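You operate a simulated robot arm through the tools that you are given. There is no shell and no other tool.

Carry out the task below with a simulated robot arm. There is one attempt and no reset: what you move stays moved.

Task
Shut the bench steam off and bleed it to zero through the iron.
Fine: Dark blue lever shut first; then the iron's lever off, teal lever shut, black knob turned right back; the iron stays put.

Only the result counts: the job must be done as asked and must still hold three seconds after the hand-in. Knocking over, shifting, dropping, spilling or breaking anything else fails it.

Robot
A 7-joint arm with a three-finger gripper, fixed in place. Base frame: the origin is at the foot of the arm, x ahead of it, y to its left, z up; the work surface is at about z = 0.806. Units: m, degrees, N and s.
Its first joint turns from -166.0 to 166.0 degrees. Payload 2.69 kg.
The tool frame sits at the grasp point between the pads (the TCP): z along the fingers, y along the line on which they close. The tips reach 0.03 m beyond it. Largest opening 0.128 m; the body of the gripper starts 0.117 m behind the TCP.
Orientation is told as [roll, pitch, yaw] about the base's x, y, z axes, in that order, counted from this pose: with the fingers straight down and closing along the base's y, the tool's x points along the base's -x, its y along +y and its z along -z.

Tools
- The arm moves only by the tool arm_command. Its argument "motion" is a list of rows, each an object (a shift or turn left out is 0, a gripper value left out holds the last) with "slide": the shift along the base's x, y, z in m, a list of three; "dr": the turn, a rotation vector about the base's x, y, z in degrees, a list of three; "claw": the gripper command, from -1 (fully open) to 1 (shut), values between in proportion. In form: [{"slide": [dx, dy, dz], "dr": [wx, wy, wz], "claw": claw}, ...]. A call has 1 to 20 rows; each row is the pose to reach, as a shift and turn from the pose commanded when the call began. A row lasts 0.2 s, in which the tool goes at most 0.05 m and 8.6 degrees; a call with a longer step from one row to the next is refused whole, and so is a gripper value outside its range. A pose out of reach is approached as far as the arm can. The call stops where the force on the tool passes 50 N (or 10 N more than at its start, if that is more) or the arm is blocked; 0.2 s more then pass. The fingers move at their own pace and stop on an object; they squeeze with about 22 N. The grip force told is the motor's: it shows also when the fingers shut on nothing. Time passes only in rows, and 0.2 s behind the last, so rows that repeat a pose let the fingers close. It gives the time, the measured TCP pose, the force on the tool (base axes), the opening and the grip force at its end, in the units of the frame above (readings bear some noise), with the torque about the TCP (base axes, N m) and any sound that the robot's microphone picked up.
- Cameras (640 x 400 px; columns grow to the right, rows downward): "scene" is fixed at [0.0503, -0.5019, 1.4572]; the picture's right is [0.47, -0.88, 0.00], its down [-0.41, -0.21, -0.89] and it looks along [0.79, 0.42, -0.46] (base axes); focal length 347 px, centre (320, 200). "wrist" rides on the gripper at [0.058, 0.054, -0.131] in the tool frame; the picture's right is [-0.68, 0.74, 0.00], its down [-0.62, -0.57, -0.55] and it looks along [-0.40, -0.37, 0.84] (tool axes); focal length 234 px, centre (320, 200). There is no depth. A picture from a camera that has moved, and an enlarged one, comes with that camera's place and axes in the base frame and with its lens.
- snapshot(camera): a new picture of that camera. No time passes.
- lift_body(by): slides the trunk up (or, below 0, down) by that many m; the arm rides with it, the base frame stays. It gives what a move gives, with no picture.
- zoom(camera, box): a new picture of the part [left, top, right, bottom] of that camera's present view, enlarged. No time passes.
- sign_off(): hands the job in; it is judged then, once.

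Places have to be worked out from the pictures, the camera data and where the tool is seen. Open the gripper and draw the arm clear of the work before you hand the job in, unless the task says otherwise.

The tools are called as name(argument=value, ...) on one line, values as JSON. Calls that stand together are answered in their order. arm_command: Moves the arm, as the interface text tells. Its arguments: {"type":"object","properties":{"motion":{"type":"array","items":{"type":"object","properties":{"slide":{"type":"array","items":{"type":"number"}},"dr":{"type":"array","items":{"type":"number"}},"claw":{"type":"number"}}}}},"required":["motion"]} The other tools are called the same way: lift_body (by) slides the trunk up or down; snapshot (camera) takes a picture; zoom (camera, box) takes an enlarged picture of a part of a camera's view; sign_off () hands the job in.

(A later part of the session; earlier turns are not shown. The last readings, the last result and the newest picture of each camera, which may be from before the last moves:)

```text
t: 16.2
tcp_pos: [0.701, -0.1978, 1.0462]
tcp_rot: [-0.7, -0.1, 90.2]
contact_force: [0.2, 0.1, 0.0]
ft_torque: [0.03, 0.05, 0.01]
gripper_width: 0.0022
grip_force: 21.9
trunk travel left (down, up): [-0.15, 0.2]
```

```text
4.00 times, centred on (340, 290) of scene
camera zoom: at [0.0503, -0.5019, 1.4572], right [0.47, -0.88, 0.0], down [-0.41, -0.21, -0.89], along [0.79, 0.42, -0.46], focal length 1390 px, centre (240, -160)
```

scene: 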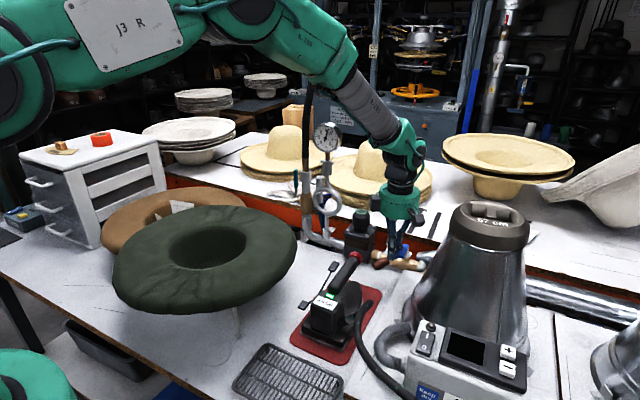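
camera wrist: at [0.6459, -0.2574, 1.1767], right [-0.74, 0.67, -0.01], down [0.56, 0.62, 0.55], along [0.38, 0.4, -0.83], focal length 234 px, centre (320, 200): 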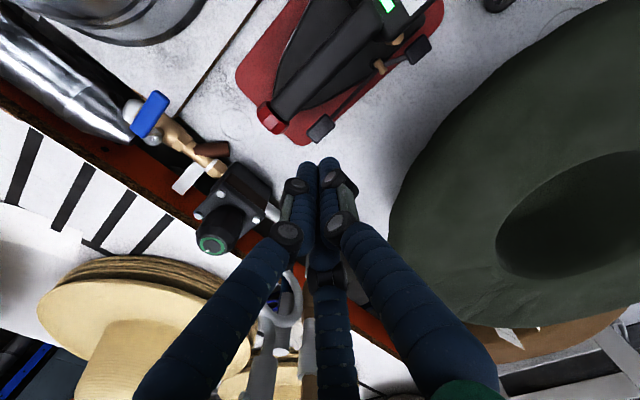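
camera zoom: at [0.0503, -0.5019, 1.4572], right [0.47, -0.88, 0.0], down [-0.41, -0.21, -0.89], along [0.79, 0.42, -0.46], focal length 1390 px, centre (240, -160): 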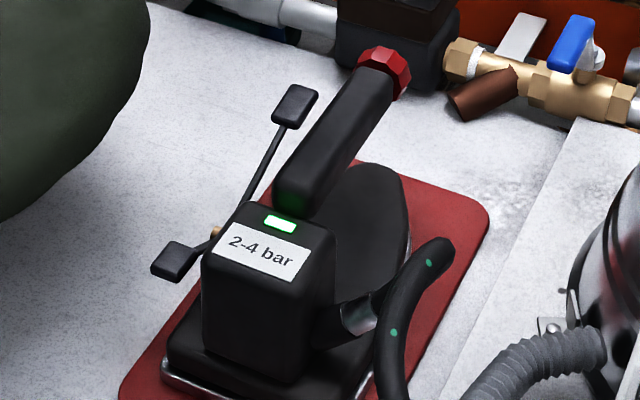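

Pad B of the iron lever triangulates to about (0.704,-0.194), top near z≈0.89, with about 3 cm clearance to the red handle end. I lower the closed fingers to just above it.

arm_command(motion=[{"slide": [0.003, 0.009, -0.03]}, {"slide": [0.003, 0.009, -0.065]}, {"slide": [0.003, 0.009, -0.095]}, {"slide": [0.003, 0.009, -0.11]}])

zoom(camera="wrist", box=[200, 20, 440, 220])

zoom(camera="scene", box=[290, 220, 390, 320])

```text
t: 17.2
tcp_pos: [0.7033, -0.188, 0.9363]
tcp_rot: [-0.6, 0.1, 90.2]
contact_force: [-0.2, -0.7, -0.7]
ft_torque: [-0.01, 0.05, -0.01]
gripper_width: 0.0024
grip_force: 21.8
trunk travel left (down, up): [-0.15, 0.2]
```

```text
2.00 times, centred on (320, 120) of wrist
camera zoom: at [0.6481, -0.2475, 1.0673], right [-0.74, 0.67, -0.01], down [0.56, 0.62, 0.55], along [0.38, 0.4, -0.83], focal length 468 px, centre (320, 360)
```

zoom: 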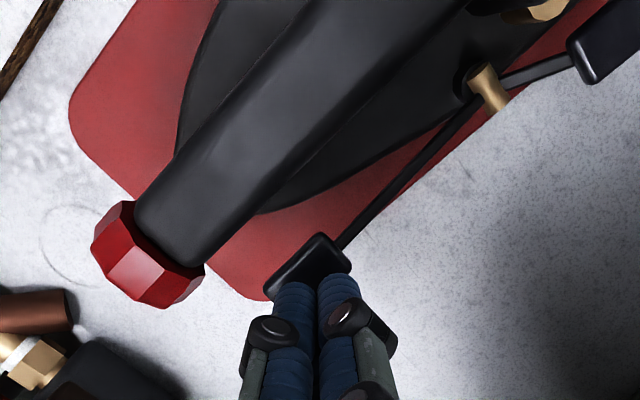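

```text
4.00 times, centred on (340, 270) of scene
camera zoom: at [0.0503, -0.5019, 1.4572], right [0.47, -0.88, 0.0], down [-0.41, -0.21, -0.89], along [0.79, 0.42, -0.46], focal length 1390 px, centre (240, -80)
```

zoom: 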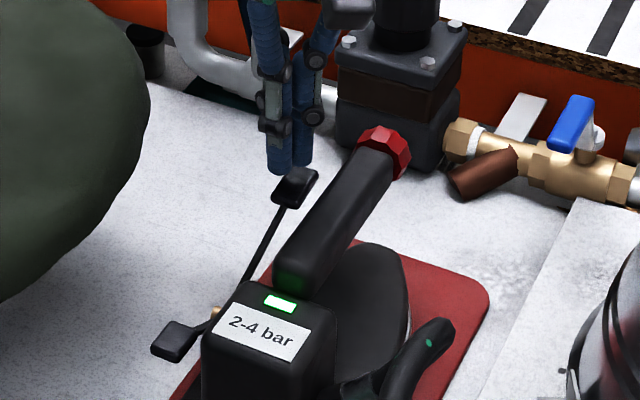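

The tips hang about 1.3 cm above the pad, centred on it. I press down gently in small steps and listen.

arm_command(motion=[{"slide": [0.0, 0, -0.005]}, {"slide": [0, 0, -0.01]}, {"slide": [0, 0, -0.013]}, {"slide": [0, 0, -0.016]}, {"slide": [0, 0, -0.019]}, {"slide": [0, 0, -0.022]}])

zoom(camera="wrist", box=[200, 20, 440, 220])

zoom(camera="scene", box=[290, 220, 390, 320])

```text
t: 18.6
tcp_pos: [0.7027, -0.1879, 0.9146]
tcp_rot: [-0.6, 0.0, 90.2]
contact_force: [-0.4, -0.2, 0.8]
ft_torque: [-0.04, -0.01, 0.01]
gripper_width: 0.0025
grip_force: 22.0
trunk travel left (down, up): [-0.15, 0.2]
```

```text
2.00 times, centred on (320, 120) of wrist
camera zoom: at [0.6477, -0.2472, 1.0451], right [-0.74, 0.67, -0.01], down [0.56, 0.62, 0.55], along [0.38, 0.4, -0.83], focal length 468 px, centre (320, 360)
```

zoom: 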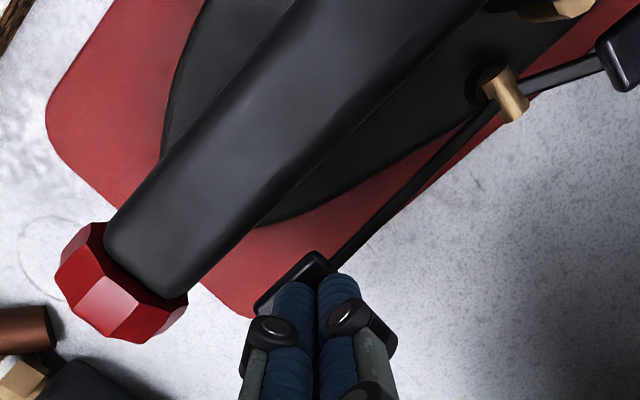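

```text
4.00 times, centred on (340, 270) of scene
camera zoom: at [0.0503, -0.5019, 1.4572], right [0.47, -0.88, 0.0], down [-0.41, -0.21, -0.89], along [0.79, 0.42, -0.46], focal length 1390 px, centre (240, -80)
```

zoom: 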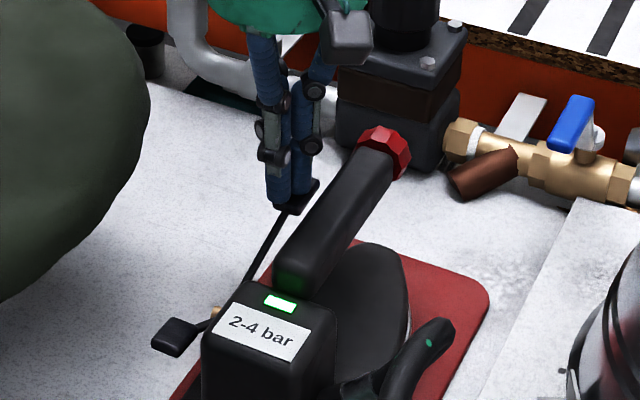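

The tips are at the pad with hardly any force yet. I keep pressing down in small steps, shifted 4 mm toward the pad's centre.

arm_command(motion=[{"slide": [0.0, -0.004, 0]}, {"slide": [0, -0.004, -0.003]}, {"slide": [0, -0.004, -0.006]}, {"slide": [0, -0.004, -0.009]}])

zoom(camera="wrist", box=[200, 20, 440, 220])

zoom(camera="scene", box=[290, 220, 390, 320])

```text
t: 19.6
tcp_pos: [0.7032, -0.1904, 0.9051]
tcp_rot: [-0.7, 0.1, 90.3]
contact_force: [0.3, 0.0, 0.2]
ft_torque: [-0.01, 0.01, 0.04]
gripper_width: 0.0024
grip_force: 21.9
trunk travel left (down, up): [-0.15, 0.2]
```

```text
2.00 times, centred on (320, 120) of wrist
camera zoom: at [0.6477, -0.2511, 1.0364], right [-0.74, 0.67, -0.01], down [0.56, 0.62, 0.55], along [0.38, 0.4, -0.83], focal length 468 px, centre (320, 360)
```

zoom: 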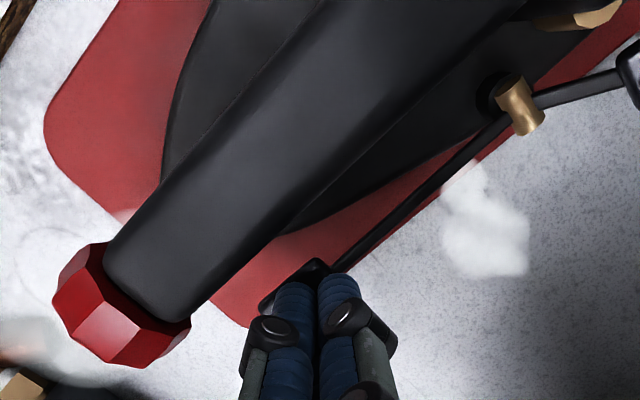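

```text
4.00 times, centred on (340, 270) of scene
camera zoom: at [0.0503, -0.5019, 1.4572], right [0.47, -0.88, 0.0], down [-0.41, -0.21, -0.89], along [0.79, 0.42, -0.46], focal length 1390 px, centre (240, -80)
```

zoom: 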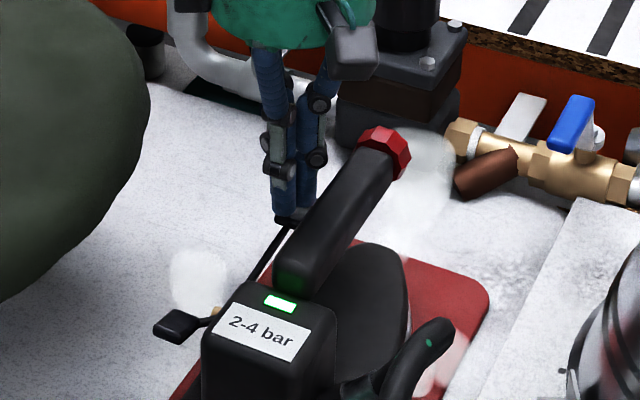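

Steam puffs now appear around the iron, so pressing this pad opens the iron. I press slightly further and check the gauge.

arm_command(motion=[{"slide": [0, 0, -0.003]}, {"slide": [0, 0, -0.006]}, {"slide": [0, 0, -0.009]}])

zoom(camera="scene", box=[305, 115, 350, 160])

zoom(camera="scene", box=[290, 220, 390, 320])

zoom(camera="wrist", box=[200, 20, 440, 220])

```text
t: 20.4
tcp_pos: [0.7028, -0.1907, 0.8987]
tcp_rot: [-0.6, 0.1, 90.2]
contact_force: [-2.1, 4.6, 10.2]
ft_torque: [0.16, 0.2, 0.02]
gripper_width: 0.0023
grip_force: 21.7
trunk travel left (down, up): [-0.15, 0.2]
```

```text
8.89 times, centred on (328, 138) of scene
camera zoom: at [0.0503, -0.5019, 1.4572], right [0.47, -0.88, 0.0], down [-0.41, -0.21, -0.89], along [0.79, 0.42, -0.46], focal length 3088 px, centre (253, 756)
```

zoom: 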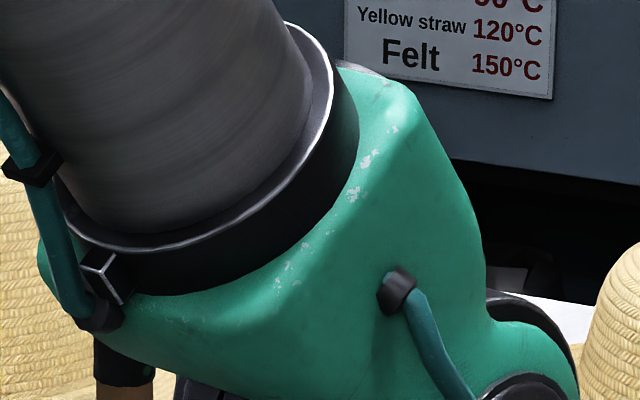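

```text
4.00 times, centred on (340, 270) of scene
camera zoom: at [0.0503, -0.5019, 1.4572], right [0.47, -0.88, 0.0], down [-0.41, -0.21, -0.89], along [0.79, 0.42, -0.46], focal length 1390 px, centre (240, -80)
```

zoom: 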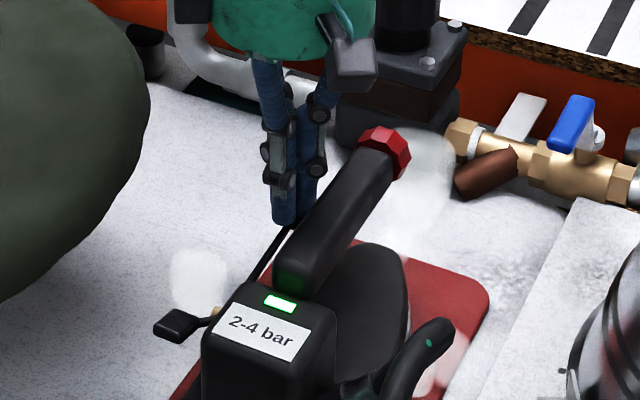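

```text
2.00 times, centred on (320, 120) of wrist
camera zoom: at [0.6476, -0.2511, 1.0287], right [-0.74, 0.67, -0.01], down [0.56, 0.62, 0.55], along [0.38, 0.4, -0.83], focal length 468 px, centre (320, 360)
```

zoom: 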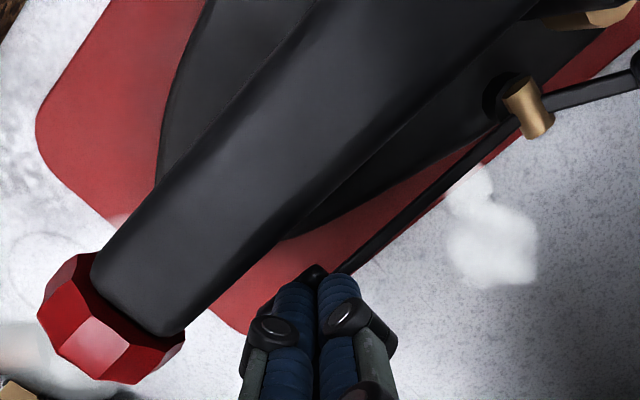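

The lever reached its end (10 N). I lift straight off and swing back to the right so the scene camera sees the gauge again.

arm_command(motion=[{"slide": [0, 0.002, 0.01]}, {"slide": [0, 0.002, 0.04]}, {"slide": [0, 0.002, 0.08]}, {"slide": [0, 0.002, 0.12]}, {"slide": [-0.02, -0.02, 0.15]}, {"slide": [-0.04, -0.05, 0.17]}])

snapshot(camera="wrist")

snapshot(camera="scene")

```text
t: 21.8
tcp_pos: [0.6621, -0.2414, 1.066]
tcp_rot: [-0.4, 0.2, 90.3]
contact_force: [-0.6, 0.6, 1.3]
ft_torque: [-0.07, 0.0, 0.03]
gripper_width: 0.0023
grip_force: 22.0
trunk travel left (down, up): [-0.15, 0.2]
```

```text
taken
camera wrist: at [0.6073, -0.3004, 1.1968], right [-0.74, 0.67, -0.01], down [0.56, 0.62, 0.55], along [0.38, 0.4, -0.83], focal length 234 px, centre (320, 200)
```

wrist: 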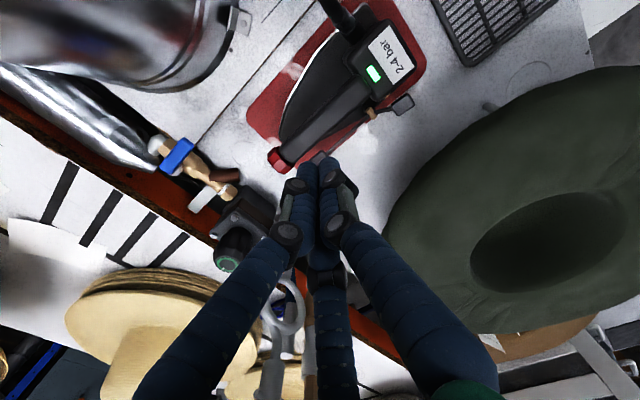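

```text
taken
```

scene: 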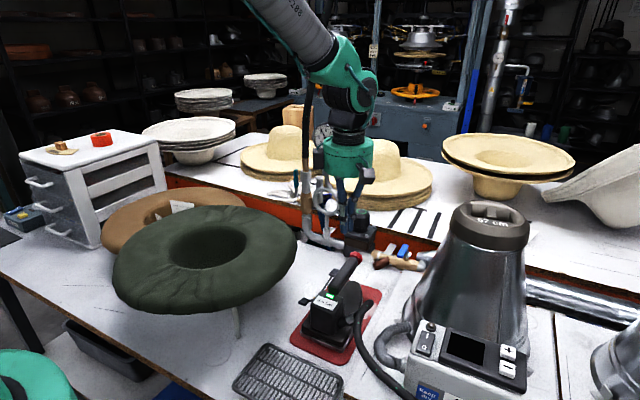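

arm_command(motion=[{"slide": [0, -0.03, 0.03]}, {"slide": [-0.01, -0.06, 0.06]}, {"slide": [-0.02, -0.08, 0.09]}, {"slide": [-0.03, -0.1, 0.12]}])

zoom(camera="scene", box=[305, 115, 350, 160])

zoom(camera="scene", box=[285, 240, 385, 360])

```text
t: 22.8
tcp_pos: [0.6322, -0.3396, 1.1883]
tcp_rot: [-0.5, 0.1, 90.3]
contact_force: [0.0, 0.2, -0.9]
ft_torque: [0.0, 0.04, 0.01]
gripper_width: 0.0024
grip_force: 22.4
trunk travel left (down, up): [-0.15, 0.2]
```

```text
8.89 times, centred on (328, 138) of scene
camera zoom: at [0.0503, -0.5019, 1.4572], right [0.47, -0.88, 0.0], down [-0.41, -0.21, -0.89], along [0.79, 0.42, -0.46], focal length 3088 px, centre (253, 756)
```

zoom: 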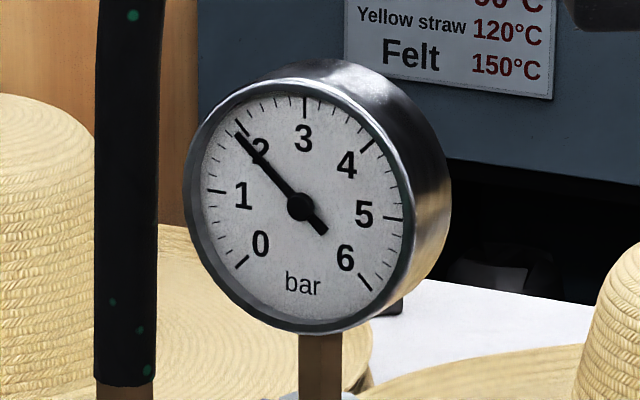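

```text
3.33 times, centred on (335, 300) of scene
camera zoom: at [0.0503, -0.5019, 1.4572], right [0.47, -0.88, 0.0], down [-0.41, -0.21, -0.89], along [0.79, 0.42, -0.46], focal length 1158 px, centre (270, -133)
```

zoom: 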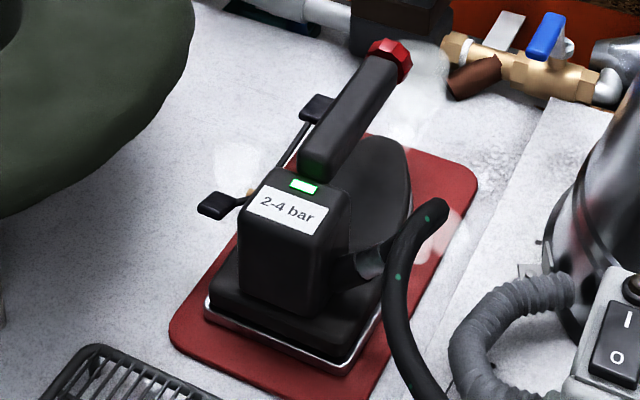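

The gauge has fallen to about 2 bar and the iron's lever stays on by itself. I wait here while it bleeds.

arm_command(motion=[{"slide": [0, 0, 0]}, {"slide": [0, 0, 0]}, {"slide": [0, 0, 0]}, {"slide": [0, 0, 0]}, {"slide": [0, 0, 0]}, {"slide": [0, 0, 0]}, {"slide": [0, 0, 0]}, {"slide": [0, 0, 0]}, {"slide": [0, 0, 0]}, {"slide": [0, 0, 0]}, {"slide": [0, 0, 0]}, {"slide": [0, 0, 0]}, {"slide": [0, 0, 0]}, {"slide": [0, 0, 0]}, {"slide": [0, 0, 0]}, {"slide": [0, 0, 0]}, {"slide": [0, 0, 0]}, {"slide": [0, 0, 0]}, {"slide": [0, 0, 0]}, {"slide": [0, 0, 0]}])

zoom(camera="scene", box=[305, 115, 350, 160])

zoom(camera="scene", box=[285, 240, 385, 360])

```text
t: 27.0
tcp_pos: [0.6312, -0.3398, 1.1865]
tcp_rot: [-0.6, 0.0, 90.2]
contact_force: [0.7, -0.4, -0.2]
ft_torque: [0.0, 0.03, 0.0]
gripper_width: 0.0023
grip_force: 22.4
trunk travel left (down, up): [-0.15, 0.2]
```

```text
8.89 times, centred on (328, 138) of scene
camera zoom: at [0.0503, -0.5019, 1.4572], right [0.47, -0.88, 0.0], down [-0.41, -0.21, -0.89], along [0.79, 0.42, -0.46], focal length 3088 px, centre (253, 756)
```

zoom: 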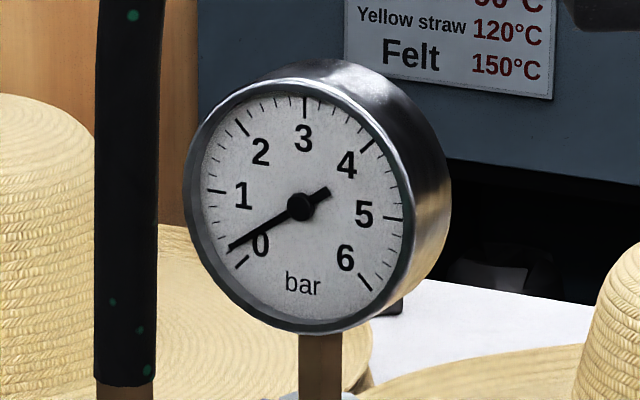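

```text
3.33 times, centred on (335, 300) of scene
camera zoom: at [0.0503, -0.5019, 1.4572], right [0.47, -0.88, 0.0], down [-0.41, -0.21, -0.89], along [0.79, 0.42, -0.46], focal length 1158 px, centre (270, -133)
```

zoom: 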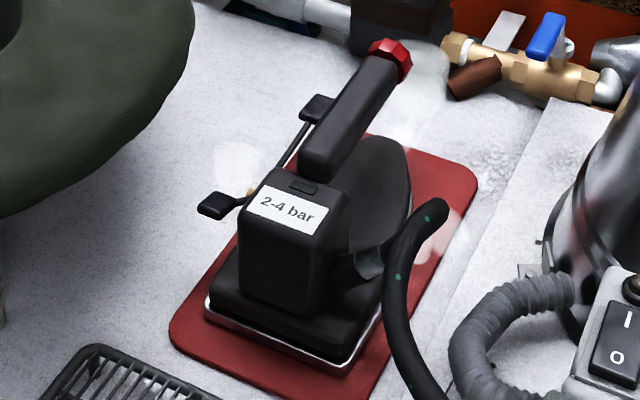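

The needle is at about 0.3 bar and the iron's green lamp has gone out, but there is still some steam. I wait until it reads zero.

arm_command(motion=[{"slide": [0, 0, 0]}, {"slide": [0, 0, 0]}, {"slide": [0, 0, 0]}, {"slide": [0, 0, 0]}, {"slide": [0, 0, 0]}, {"slide": [0, 0, 0]}, {"slide": [0, 0, 0]}, {"slide": [0, 0, 0]}, {"slide": [0, 0, 0]}, {"slide": [0, 0, 0]}, {"slide": [0, 0, 0]}, {"slide": [0, 0, 0]}, {"slide": [0, 0, 0]}, {"slide": [0, 0, 0]}, {"slide": [0, 0, 0]}, {"slide": [0, 0, 0]}, {"slide": [0, 0, 0]}, {"slide": [0, 0, 0]}, {"slide": [0, 0, 0]}, {"slide": [0, 0, 0]}])

zoom(camera="scene", box=[305, 115, 350, 160])

zoom(camera="scene", box=[285, 240, 385, 360])

```text
t: 31.2
tcp_pos: [0.6308, -0.3398, 1.1868]
tcp_rot: [-0.6, 0.1, 90.3]
contact_force: [0.2, 0.2, -0.4]
ft_torque: [0.03, 0.0, 0.01]
gripper_width: 0.0023
grip_force: 22.4
trunk travel left (down, up): [-0.15, 0.2]
```

```text
8.89 times, centred on (328, 138) of scene
camera zoom: at [0.0503, -0.5019, 1.4572], right [0.47, -0.88, 0.0], down [-0.41, -0.21, -0.89], along [0.79, 0.42, -0.46], focal length 3088 px, centre (253, 756)
```

zoom: 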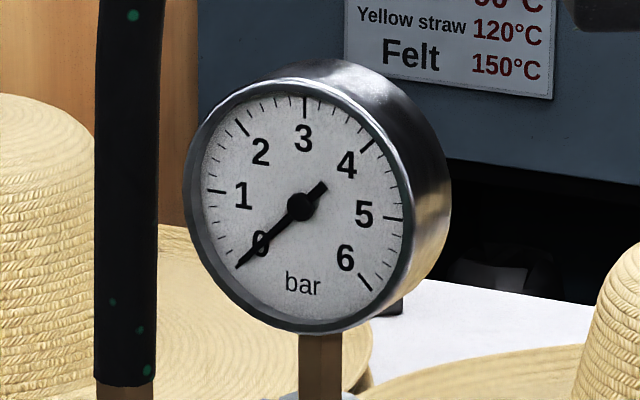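

```text
3.33 times, centred on (335, 300) of scene
camera zoom: at [0.0503, -0.5019, 1.4572], right [0.47, -0.88, 0.0], down [-0.41, -0.21, -0.89], along [0.79, 0.42, -0.46], focal length 1158 px, centre (270, -133)
```

zoom: 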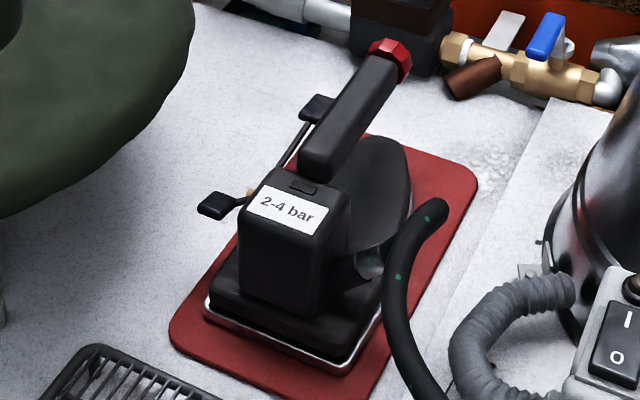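

The gauge now reads zero and the steam has stopped. Next I switch the iron's lever off with its rear pad (about (0.568,-0.182)). The felt brim comes within about 4 cm of it, so I turn the tool to about 70° yaw, with a gap between fingers facing the brim, and look from above first.

arm_command(motion=[{"slide": [-0.015, 0.03, 0], "dr": [0, 0, -5]}, {"slide": [-0.03, 0.06, 0], "dr": [0, 0, -10]}, {"slide": [-0.045, 0.09, -0.01], "dr": [0, 0, -15]}, {"slide": [-0.055, 0.12, -0.03], "dr": [0, 0, -20]}, {"slide": [-0.063, 0.14, -0.057], "dr": [0.6, 0, -20]}, {"slide": [-0.063, 0.14, -0.057], "dr": [0.6, 0, -20]}])

snapshot(camera="wrist")

zoom(camera="scene", box=[260, 120, 400, 360])

```text
t: 32.6
tcp_pos: [0.5679, -0.2004, 1.1301]
tcp_rot: [-0.5, -0.5, 70.1]
contact_force: [-0.4, 0.8, 0.1]
ft_torque: [0.0, 0.03, 0.01]
gripper_width: 0.0022
grip_force: 21.5
trunk travel left (down, up): [-0.15, 0.2]
```

```text
taken
camera wrist: at [0.4964, -0.239, 1.2602], right [-0.46, 0.89, 0.0], down [0.74, 0.38, 0.56], along [0.49, 0.26, -0.83], focal length 234 px, centre (320, 200)
```

wrist: 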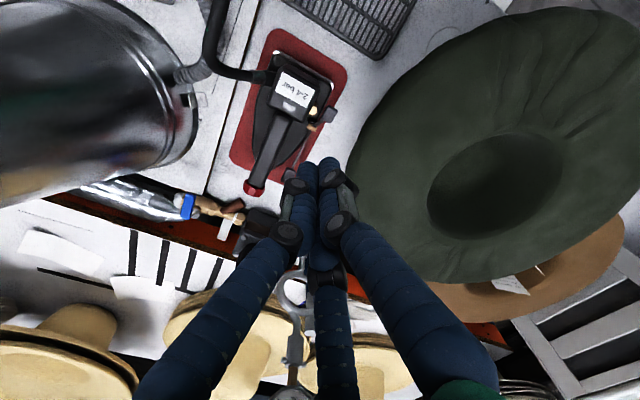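

```text
1.67 times, centred on (330, 240) of scene
camera zoom: at [0.0503, -0.5019, 1.4572], right [0.47, -0.88, 0.0], down [-0.41, -0.21, -0.89], along [0.79, 0.42, -0.46], focal length 579 px, centre (303, 133)
```

zoom: 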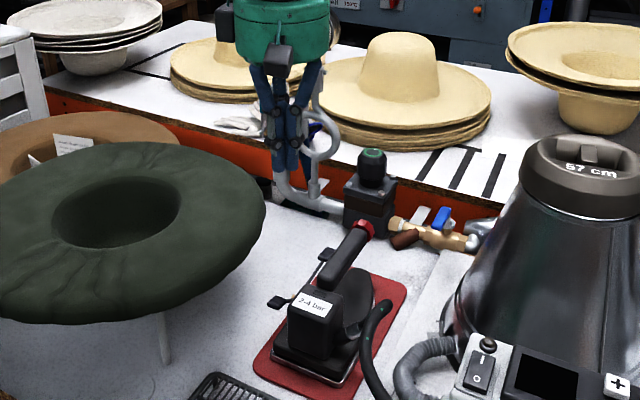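

zoom(camera="wrist", box=[230, 20, 430, 200])

zoom(camera="scene", box=[290, 240, 390, 340])

```text
2.22 times, centred on (330, 110) of wrist
camera zoom: at [0.4964, -0.239, 1.2602], right [-0.46, 0.89, 0.0], down [0.74, 0.38, 0.56], along [0.49, 0.26, -0.83], focal length 520 px, centre (298, 400)
```

zoom: 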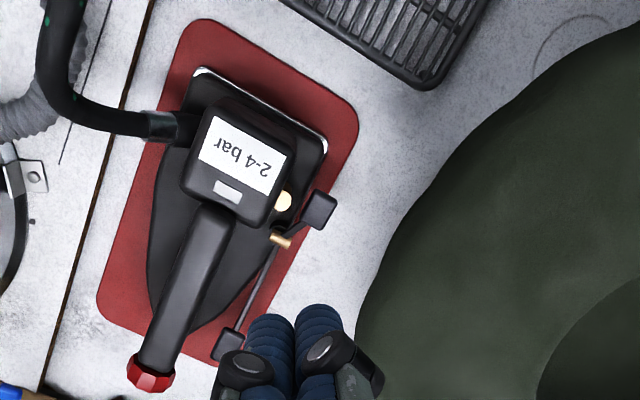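

```text
4.00 times, centred on (340, 290) of scene
camera zoom: at [0.0503, -0.5019, 1.4572], right [0.47, -0.88, 0.0], down [-0.41, -0.21, -0.89], along [0.79, 0.42, -0.46], focal length 1390 px, centre (240, -160)
```

zoom: 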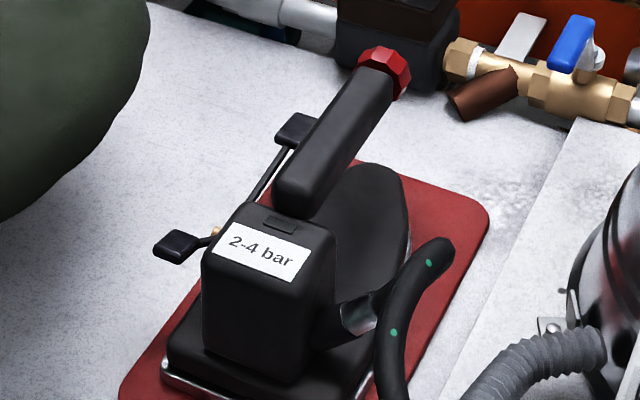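

Pad A sits at about (0.570,-0.181,0.874); the brim edge is at y≈-0.146 and the iron's box at y≈-0.215. I lower the closed fingers between them, leaning 5° away from the brim, stopping about 2 cm above the pad.

arm_command(motion=[{"slide": [0.001, 0.008, -0.04], "dr": [3, 0, 0]}, {"slide": [0.001, 0.013, -0.08], "dr": [5, 0, 0]}, {"slide": [0.001, 0.0145, -0.12], "dr": [5, 0, 0]}, {"slide": [0.001, 0.0145, -0.155], "dr": [5, 0, 0]}, {"slide": [0.001, 0.0145, -0.18], "dr": [5, 0, 0]}, {"slide": [0.001, 0.0145, -0.2], "dr": [5, 0, 0]}])

snapshot(camera="wrist")

zoom(camera="scene", box=[260, 200, 380, 340])

```text
t: 34.0
tcp_pos: [0.5709, -0.1891, 0.9312]
tcp_rot: [1.3, -5.2, 70.1]
contact_force: [0.6, 0.5, 0.3]
ft_torque: [-0.02, -0.02, -0.03]
gripper_width: 0.0023
grip_force: 22.0
trunk travel left (down, up): [-0.15, 0.2]
```

```text
taken
camera wrist: at [0.4987, -0.2374, 1.0569], right [-0.46, 0.88, 0.08], down [0.74, 0.33, 0.59], along [0.5, 0.33, -0.8], focal length 234 px, centre (320, 200)
```

wrist: 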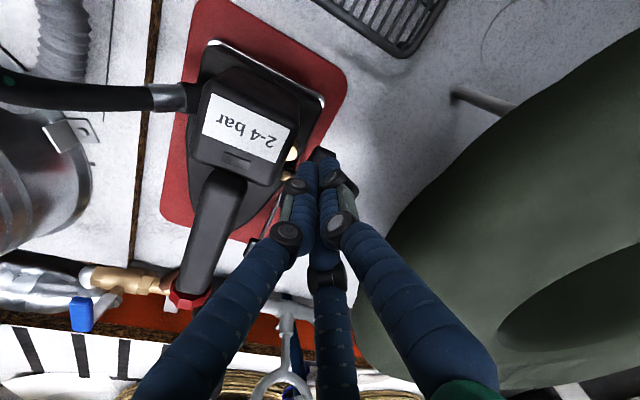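

```text
2.86 times, centred on (320, 270) of scene
camera zoom: at [0.0503, -0.5019, 1.4572], right [0.47, -0.88, 0.0], down [-0.41, -0.21, -0.89], along [0.79, 0.42, -0.46], focal length 993 px, centre (320, 0)
```

zoom: 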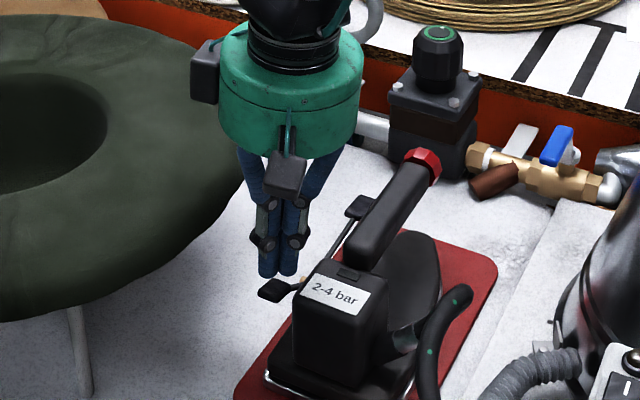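

The fingertips are right above pad A with safe gaps to both brim and box. I press down in small steps until it takes up.

arm_command(motion=[{"slide": [0, 0.001, -0.008]}, {"slide": [0, 0.001, -0.015]}, {"slide": [0, 0.001, -0.02]}, {"slide": [0, 0.001, -0.023]}, {"slide": [0, 0.001, -0.026]}, {"slide": [0, 0.001, -0.028]}])

zoom(camera="scene", box=[260, 200, 380, 340])

zoom(camera="wrist", box=[220, 80, 420, 260])

```text
t: 35.4
tcp_pos: [0.5707, -0.185, 0.9033]
tcp_rot: [1.3, -5.2, 70.2]
contact_force: [-0.6, -0.1, -0.4]
ft_torque: [0.03, -0.03, 0.01]
gripper_width: 0.0024
grip_force: 21.5
trunk travel left (down, up): [-0.15, 0.2]
```

```text
2.86 times, centred on (320, 270) of scene
camera zoom: at [0.0503, -0.5019, 1.4572], right [0.47, -0.88, 0.0], down [-0.41, -0.21, -0.89], along [0.79, 0.42, -0.46], focal length 993 px, centre (320, 0)
```

zoom: 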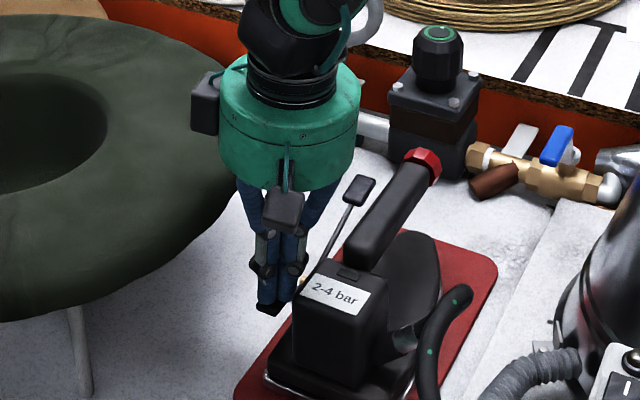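

```text
2.22 times, centred on (320, 170) of wrist
camera zoom: at [0.4989, -0.2356, 1.0286], right [-0.46, 0.88, 0.08], down [0.74, 0.33, 0.59], along [0.49, 0.33, -0.8], focal length 520 px, centre (320, 267)
```

zoom: 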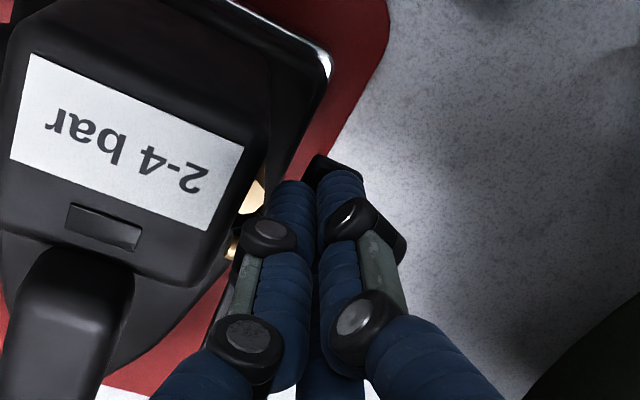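

The far pad has risen again as the rear pad went down. I press a few millimetres more until it meets its stop.

arm_command(motion=[{"slide": [0, 0.0, -0.003]}, {"slide": [0, 0.0, -0.005]}])

zoom(camera="scene", box=[260, 200, 380, 340])

```text
t: 36.0
tcp_pos: [0.5708, -0.1854, 0.8977]
tcp_rot: [1.2, -5.2, 70.1]
contact_force: [-0.8, -0.3, -0.6]
ft_torque: [-0.02, -0.04, 0.04]
gripper_width: 0.0025
grip_force: 22.0
trunk travel left (down, up): [-0.15, 0.2]
```

```text
2.86 times, centred on (320, 270) of scene
camera zoom: at [0.0503, -0.5019, 1.4572], right [0.47, -0.88, 0.0], down [-0.41, -0.21, -0.89], along [0.79, 0.42, -0.46], focal length 993 px, centre (320, 0)
```

zoom: 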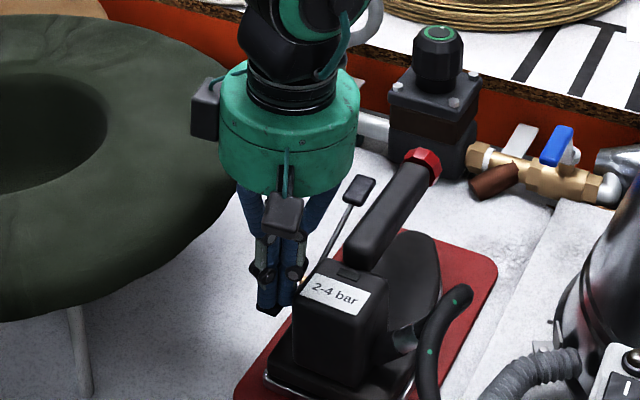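

Pad B is back exactly where it was at the start (off), with no further force. I withdraw upward along the same path and check the gauge and iron.

arm_command(motion=[{"slide": [0, 0, 0.03]}, {"slide": [0, 0, 0.07]}, {"slide": [0, 0, 0.11]}, {"slide": [0, 0, 0.15]}, {"slide": [0, -0.01, 0.19], "dr": [-5, 0, 0]}, {"slide": [0, -0.04, 0.22], "dr": [-5, 0, 0]}, {"slide": [0, -0.08, 0.235], "dr": [-5, 0, 0]}, {"slide": [0.02, -0.12, 0.235], "dr": [-5, 0, 0]}])

zoom(camera="scene", box=[285, 240, 385, 360])

zoom(camera="scene", box=[280, 100, 400, 250])

snapshot(camera="wrist")

```text
t: 37.8
tcp_pos: [0.59, -0.3062, 1.135]
tcp_rot: [-0.5, -0.5, 70.3]
contact_force: [-0.5, -0.4, -0.1]
ft_torque: [-0.02, -0.06, 0.01]
gripper_width: 0.0023
grip_force: 22.3
trunk travel left (down, up): [-0.15, 0.2]
```

```text
3.33 times, centred on (335, 300) of scene
camera zoom: at [0.0503, -0.5019, 1.4572], right [0.47, -0.88, 0.0], down [-0.41, -0.21, -0.89], along [0.79, 0.42, -0.46], focal length 1158 px, centre (270, -133)
```

zoom: 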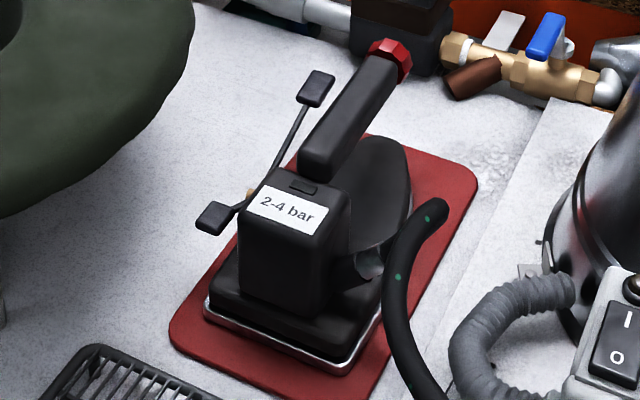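

```text
2.67 times, centred on (340, 175) of scene
camera zoom: at [0.0503, -0.5019, 1.4572], right [0.47, -0.88, 0.0], down [-0.41, -0.21, -0.89], along [0.79, 0.42, -0.46], focal length 926 px, centre (267, 267)
```

zoom: 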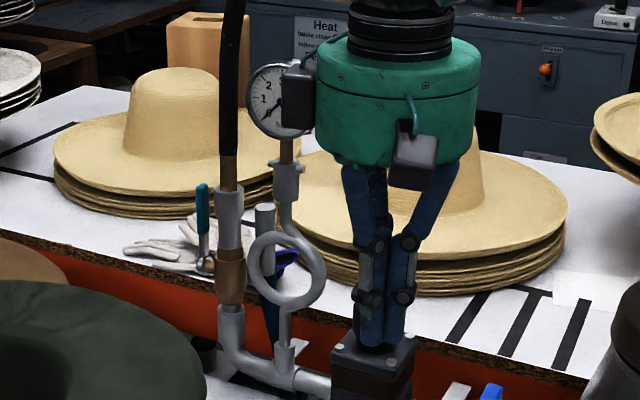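

```text
taken
camera wrist: at [0.5182, -0.3446, 1.2646], right [-0.46, 0.89, 0.0], down [0.74, 0.38, 0.56], along [0.49, 0.26, -0.83], focal length 234 px, centre (320, 200)
```

wrist: 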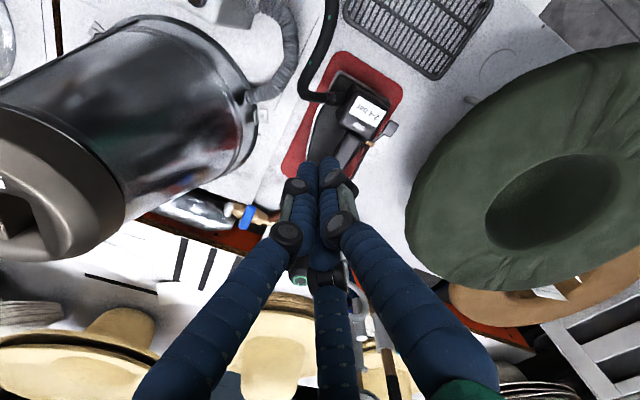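

The gauge reads zero, the iron hasn't moved, and its lever stands exactly as it did when off. Now the teal lever: its handle stands at about (0.889,0.030) from z≈0.985 to 1.05, pivoting about (0.888,0.945 z). I swing round in front of the hose to its left side, turning the tool back to zero yaw.

arm_command(motion=[{"slide": [0.0, 0.03, 0.02], "dr": [0, 0, -6.5]}, {"slide": [0.0, 0.07, 0.035], "dr": [0, 0, -13]}, {"slide": [0.0, 0.115, 0.05], "dr": [0, 0, -19.5]}, {"slide": [0.005, 0.16, 0.06], "dr": [0, 0, -26]}, {"slide": [0.01, 0.205, 0.07], "dr": [0, 0, -32.5]}, {"slide": [0.02, 0.25, 0.08], "dr": [0, 0, -39]}, {"slide": [0.03, 0.295, 0.09], "dr": [0, 0, -45.5]}, {"slide": [0.045, 0.34, 0.1], "dr": [0, 0, -52]}, {"slide": [0.06, 0.385, 0.11], "dr": [0, 0, -58.5]}, {"slide": [0.075, 0.425, 0.115], "dr": [0, 0, -65]}, {"slide": [0.09, 0.456, 0.115], "dr": [0.5, 0.5, -70.3]}])

snapshot(camera="wrist")

snapshot(camera="scene")

```text
t: 40.2
tcp_pos: [0.6789, 0.1517, 1.2475]
tcp_rot: [0.2, -0.4, -0.2]
contact_force: [-0.5, 0.8, -0.1]
ft_torque: [-0.01, 0.01, 0.0]
gripper_width: 0.0022
grip_force: 22.0
trunk travel left (down, up): [-0.15, 0.2]
```

```text
taken
camera wrist: at [0.6203, 0.2035, 1.3776], right [0.68, 0.73, 0.01], down [0.61, -0.57, 0.55], along [0.41, -0.37, -0.83], focal length 234 px, centre (320, 200)
```

wrist: 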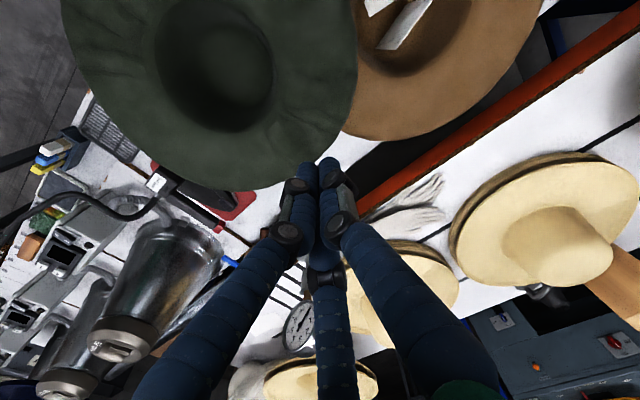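

```text
taken
```

scene: 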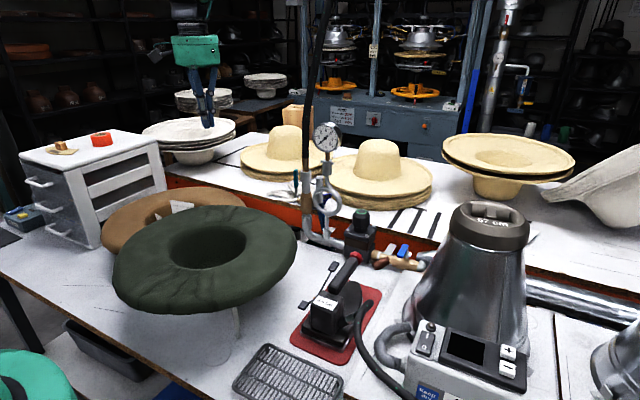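

The arm is now left of the riser with the view free. I enlarge the teal lever and gauge before approaching.

zoom(camera="scene", box=[270, 160, 350, 230])

zoom(camera="scene", box=[305, 115, 350, 160])

zoom(camera="wrist", box=[230, 140, 420, 350])

```text
5.71 times, centred on (310, 195) of scene
camera zoom: at [0.0503, -0.5019, 1.4572], right [0.47, -0.88, 0.0], down [-0.41, -0.21, -0.89], along [0.79, 0.42, -0.46], focal length 1985 px, centre (377, 229)
```

zoom: 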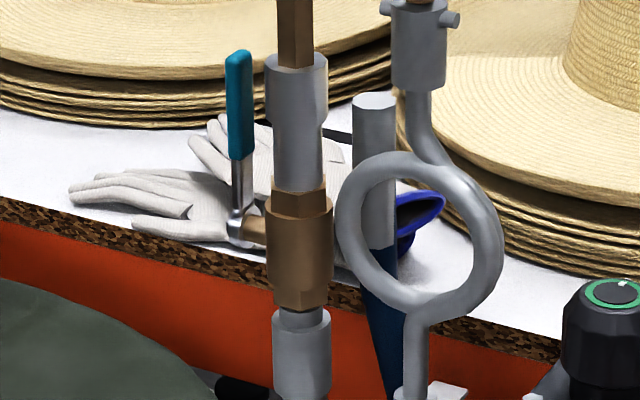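

```text
8.89 times, centred on (328, 138) of scene
camera zoom: at [0.0503, -0.5019, 1.4572], right [0.47, -0.88, 0.0], down [-0.41, -0.21, -0.89], along [0.79, 0.42, -0.46], focal length 3088 px, centre (253, 756)
```

zoom: 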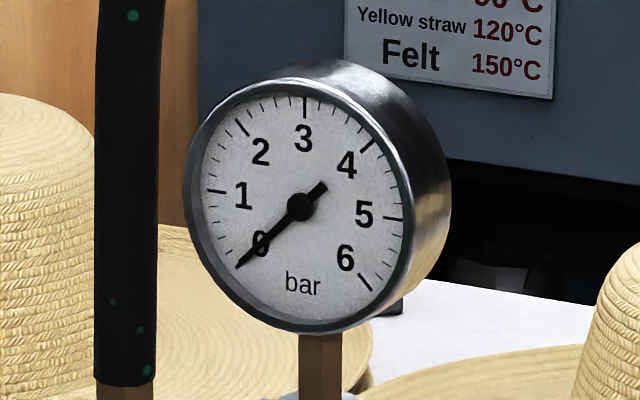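

```text
1.90 times, centred on (325, 245) of wrist
camera zoom: at [0.6203, 0.2035, 1.3776], right [0.68, 0.73, 0.01], down [0.61, -0.57, 0.55], along [0.41, -0.37, -0.83], focal length 446 px, centre (310, 114)
```

zoom: 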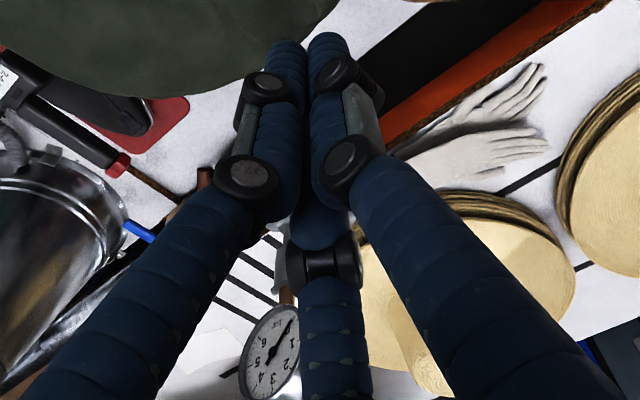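

The gauge stays at zero. I tilt the tool 30° (palm leaning left, away from hose and riser) and come forward on the left side, so the tips can go in behind the teal handle.

arm_command(motion=[{"slide": [0.03, 0.0, -0.01], "dr": [-7.5, 0, 0]}, {"slide": [0.07, 0.0, -0.03], "dr": [-15, 0, 0]}, {"slide": [0.11, 0.0, -0.05], "dr": [-22.5, 0, 0]}, {"slide": [0.15, 0.0, -0.075], "dr": [-30, 0, 0]}, {"slide": [0.19, 0.0, -0.1], "dr": [-30, 0, 0]}, {"slide": [0.22, 0.0, -0.12], "dr": [-30, 0, 0]}, {"slide": [0.247, 0.0, -0.14], "dr": [-30, 0, 0]}, {"slide": [0.252, 0.0, -0.16], "dr": [-30, 0, 0]}])

snapshot(camera="wrist")

snapshot(camera="scene")

```text
t: 42.0
tcp_pos: [0.931, 0.1509, 1.0857]
tcp_rot: [-29.8, -0.2, -0.1]
contact_force: [1.0, -0.4, 0.5]
ft_torque: [-0.02, -0.02, -0.01]
gripper_width: 0.0022
grip_force: 21.9
trunk travel left (down, up): [-0.15, 0.2]
```

```text
taken
camera wrist: at [0.872, 0.2614, 1.1715], right [0.68, 0.64, -0.36], down [0.61, -0.22, 0.76], along [0.41, -0.74, -0.54], focal length 234 px, centre (320, 200)
```

wrist: 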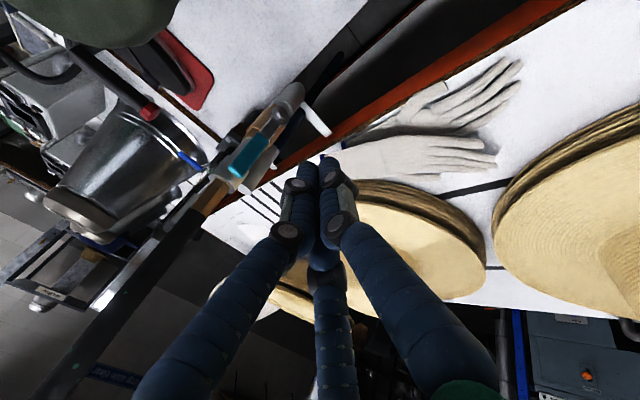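

```text
taken
```

scene: 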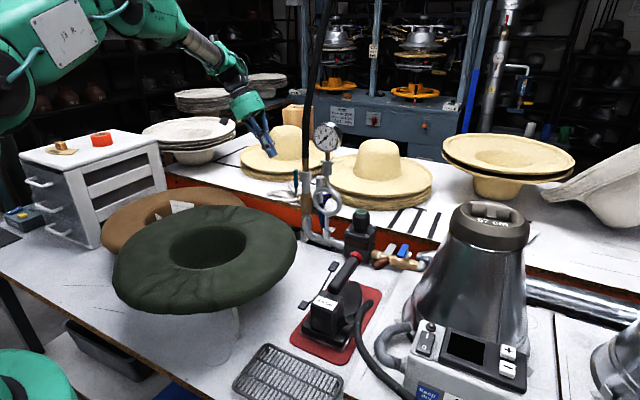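

I enlarge this side view of the teal lever to fix its exact place relative to the tips.

zoom(camera="wrist", box=[190, 70, 370, 230])

zoom(camera="scene", box=[230, 80, 340, 230])

```text
2.50 times, centred on (280, 150) of wrist
camera zoom: at [0.872, 0.2614, 1.1715], right [0.68, 0.64, -0.36], down [0.61, -0.22, 0.76], along [0.41, -0.74, -0.54], focal length 585 px, centre (420, 325)
```

zoom: 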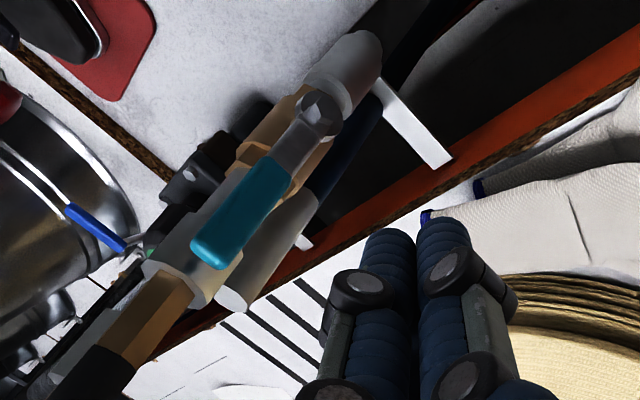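

```text
2.67 times, centred on (285, 155) of scene
camera zoom: at [0.0503, -0.5019, 1.4572], right [0.47, -0.88, 0.0], down [-0.41, -0.21, -0.89], along [0.79, 0.42, -0.46], focal length 926 px, centre (413, 320)
```

zoom: 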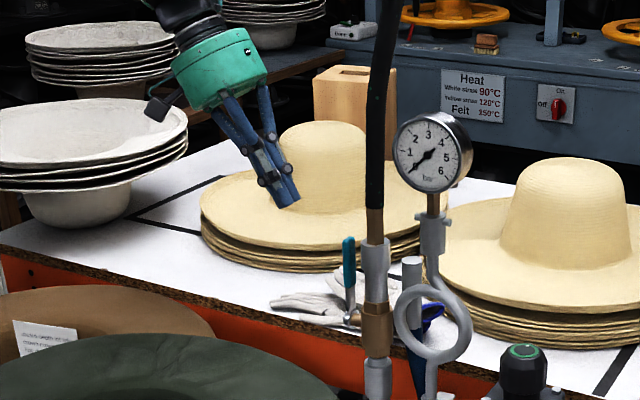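

The teal handle is at (0.892,0.031), pivot z≈0.945 and top z≈1.048. I slide the tips in from the left to just behind it (x≈0.931), staying clear of the riser and the post.

arm_command(motion=[{"slide": [0, -0.03, -0.013]}, {"slide": [0, -0.06, -0.026]}, {"slide": [0, -0.085, -0.037]}, {"slide": [0, -0.1, -0.043]}, {"slide": [0, -0.106, -0.046]}])

zoom(camera="wrist", box=[190, 70, 400, 250])

zoom(camera="scene", box=[260, 110, 350, 230])

```text
t: 43.2
tcp_pos: [0.9315, 0.045, 1.0405]
tcp_rot: [-29.8, -0.4, 0.1]
contact_force: [-0.1, -0.3, 0.0]
ft_torque: [0.05, -0.03, 0.02]
gripper_width: 0.0023
grip_force: 22.4
trunk travel left (down, up): [-0.15, 0.2]
```

```text
2.22 times, centred on (295, 160) of wrist
camera zoom: at [0.8734, 0.1551, 1.1268], right [0.68, 0.64, -0.36], down [0.61, -0.22, 0.76], along [0.41, -0.74, -0.54], focal length 520 px, centre (376, 289)
```

zoom: 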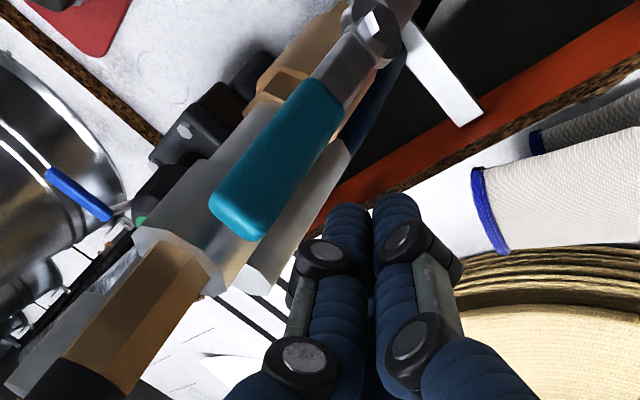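

```text
3.33 times, centred on (305, 170) of scene
camera zoom: at [0.0503, -0.5019, 1.4572], right [0.47, -0.88, 0.0], down [-0.41, -0.21, -0.89], along [0.79, 0.42, -0.46], focal length 1158 px, centre (370, 300)
```

zoom: 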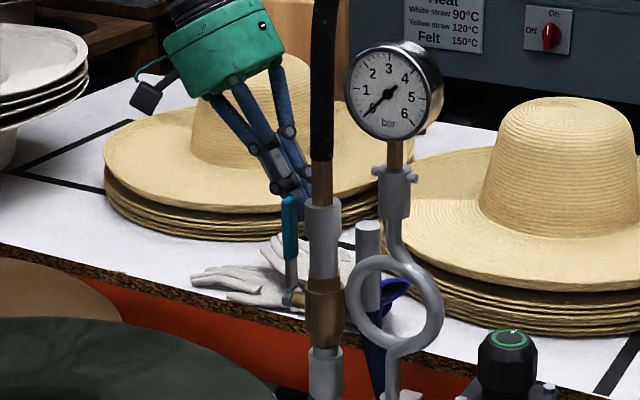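

The tips are behind the handle's upper part with a small gap. I push gently toward the robot (-x) to test whether the teal lever closes that way.

arm_command(motion=[{"slide": [-0.01, 0, 0]}, {"slide": [-0.016, 0, 0]}, {"slide": [-0.022, 0, 0]}, {"slide": [-0.028, 0, 0]}])

zoom(camera="wrist", box=[190, 70, 400, 250])

zoom(camera="scene", box=[260, 110, 350, 230])

```text
t: 44.2
tcp_pos: [0.9056, 0.045, 1.0401]
tcp_rot: [-29.8, -0.3, 0.0]
contact_force: [-0.1, 0.1, -0.1]
ft_torque: [0.04, 0.02, -0.01]
gripper_width: 0.002
grip_force: 21.5
trunk travel left (down, up): [-0.15, 0.2]
```

```text
2.22 times, centred on (295, 160) of wrist
camera zoom: at [0.8464, 0.1552, 1.1266], right [0.68, 0.64, -0.36], down [0.61, -0.22, 0.76], along [0.41, -0.74, -0.54], focal length 520 px, centre (376, 289)
```

zoom: 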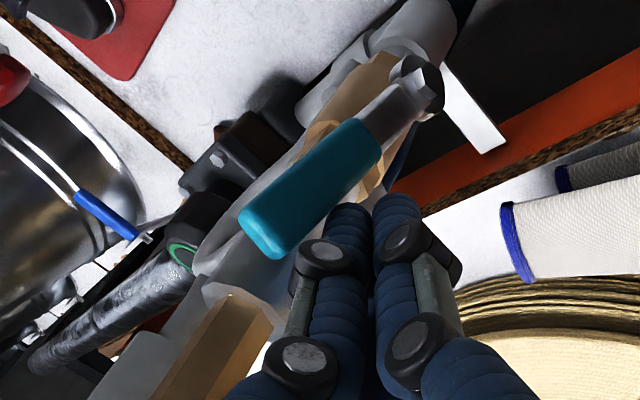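

```text
3.33 times, centred on (305, 170) of scene
camera zoom: at [0.0503, -0.5019, 1.4572], right [0.47, -0.88, 0.0], down [-0.41, -0.21, -0.89], along [0.79, 0.42, -0.46], focal length 1158 px, centre (370, 300)
```

zoom: 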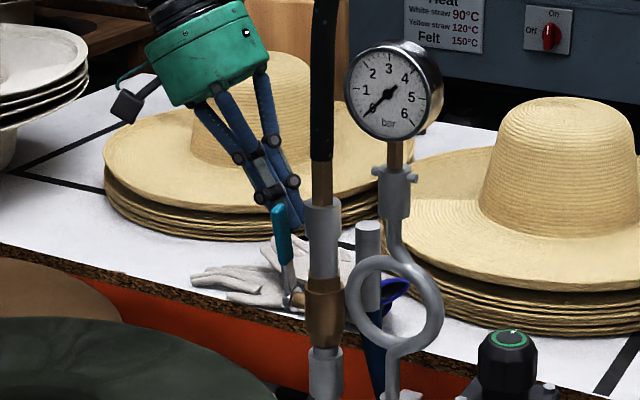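

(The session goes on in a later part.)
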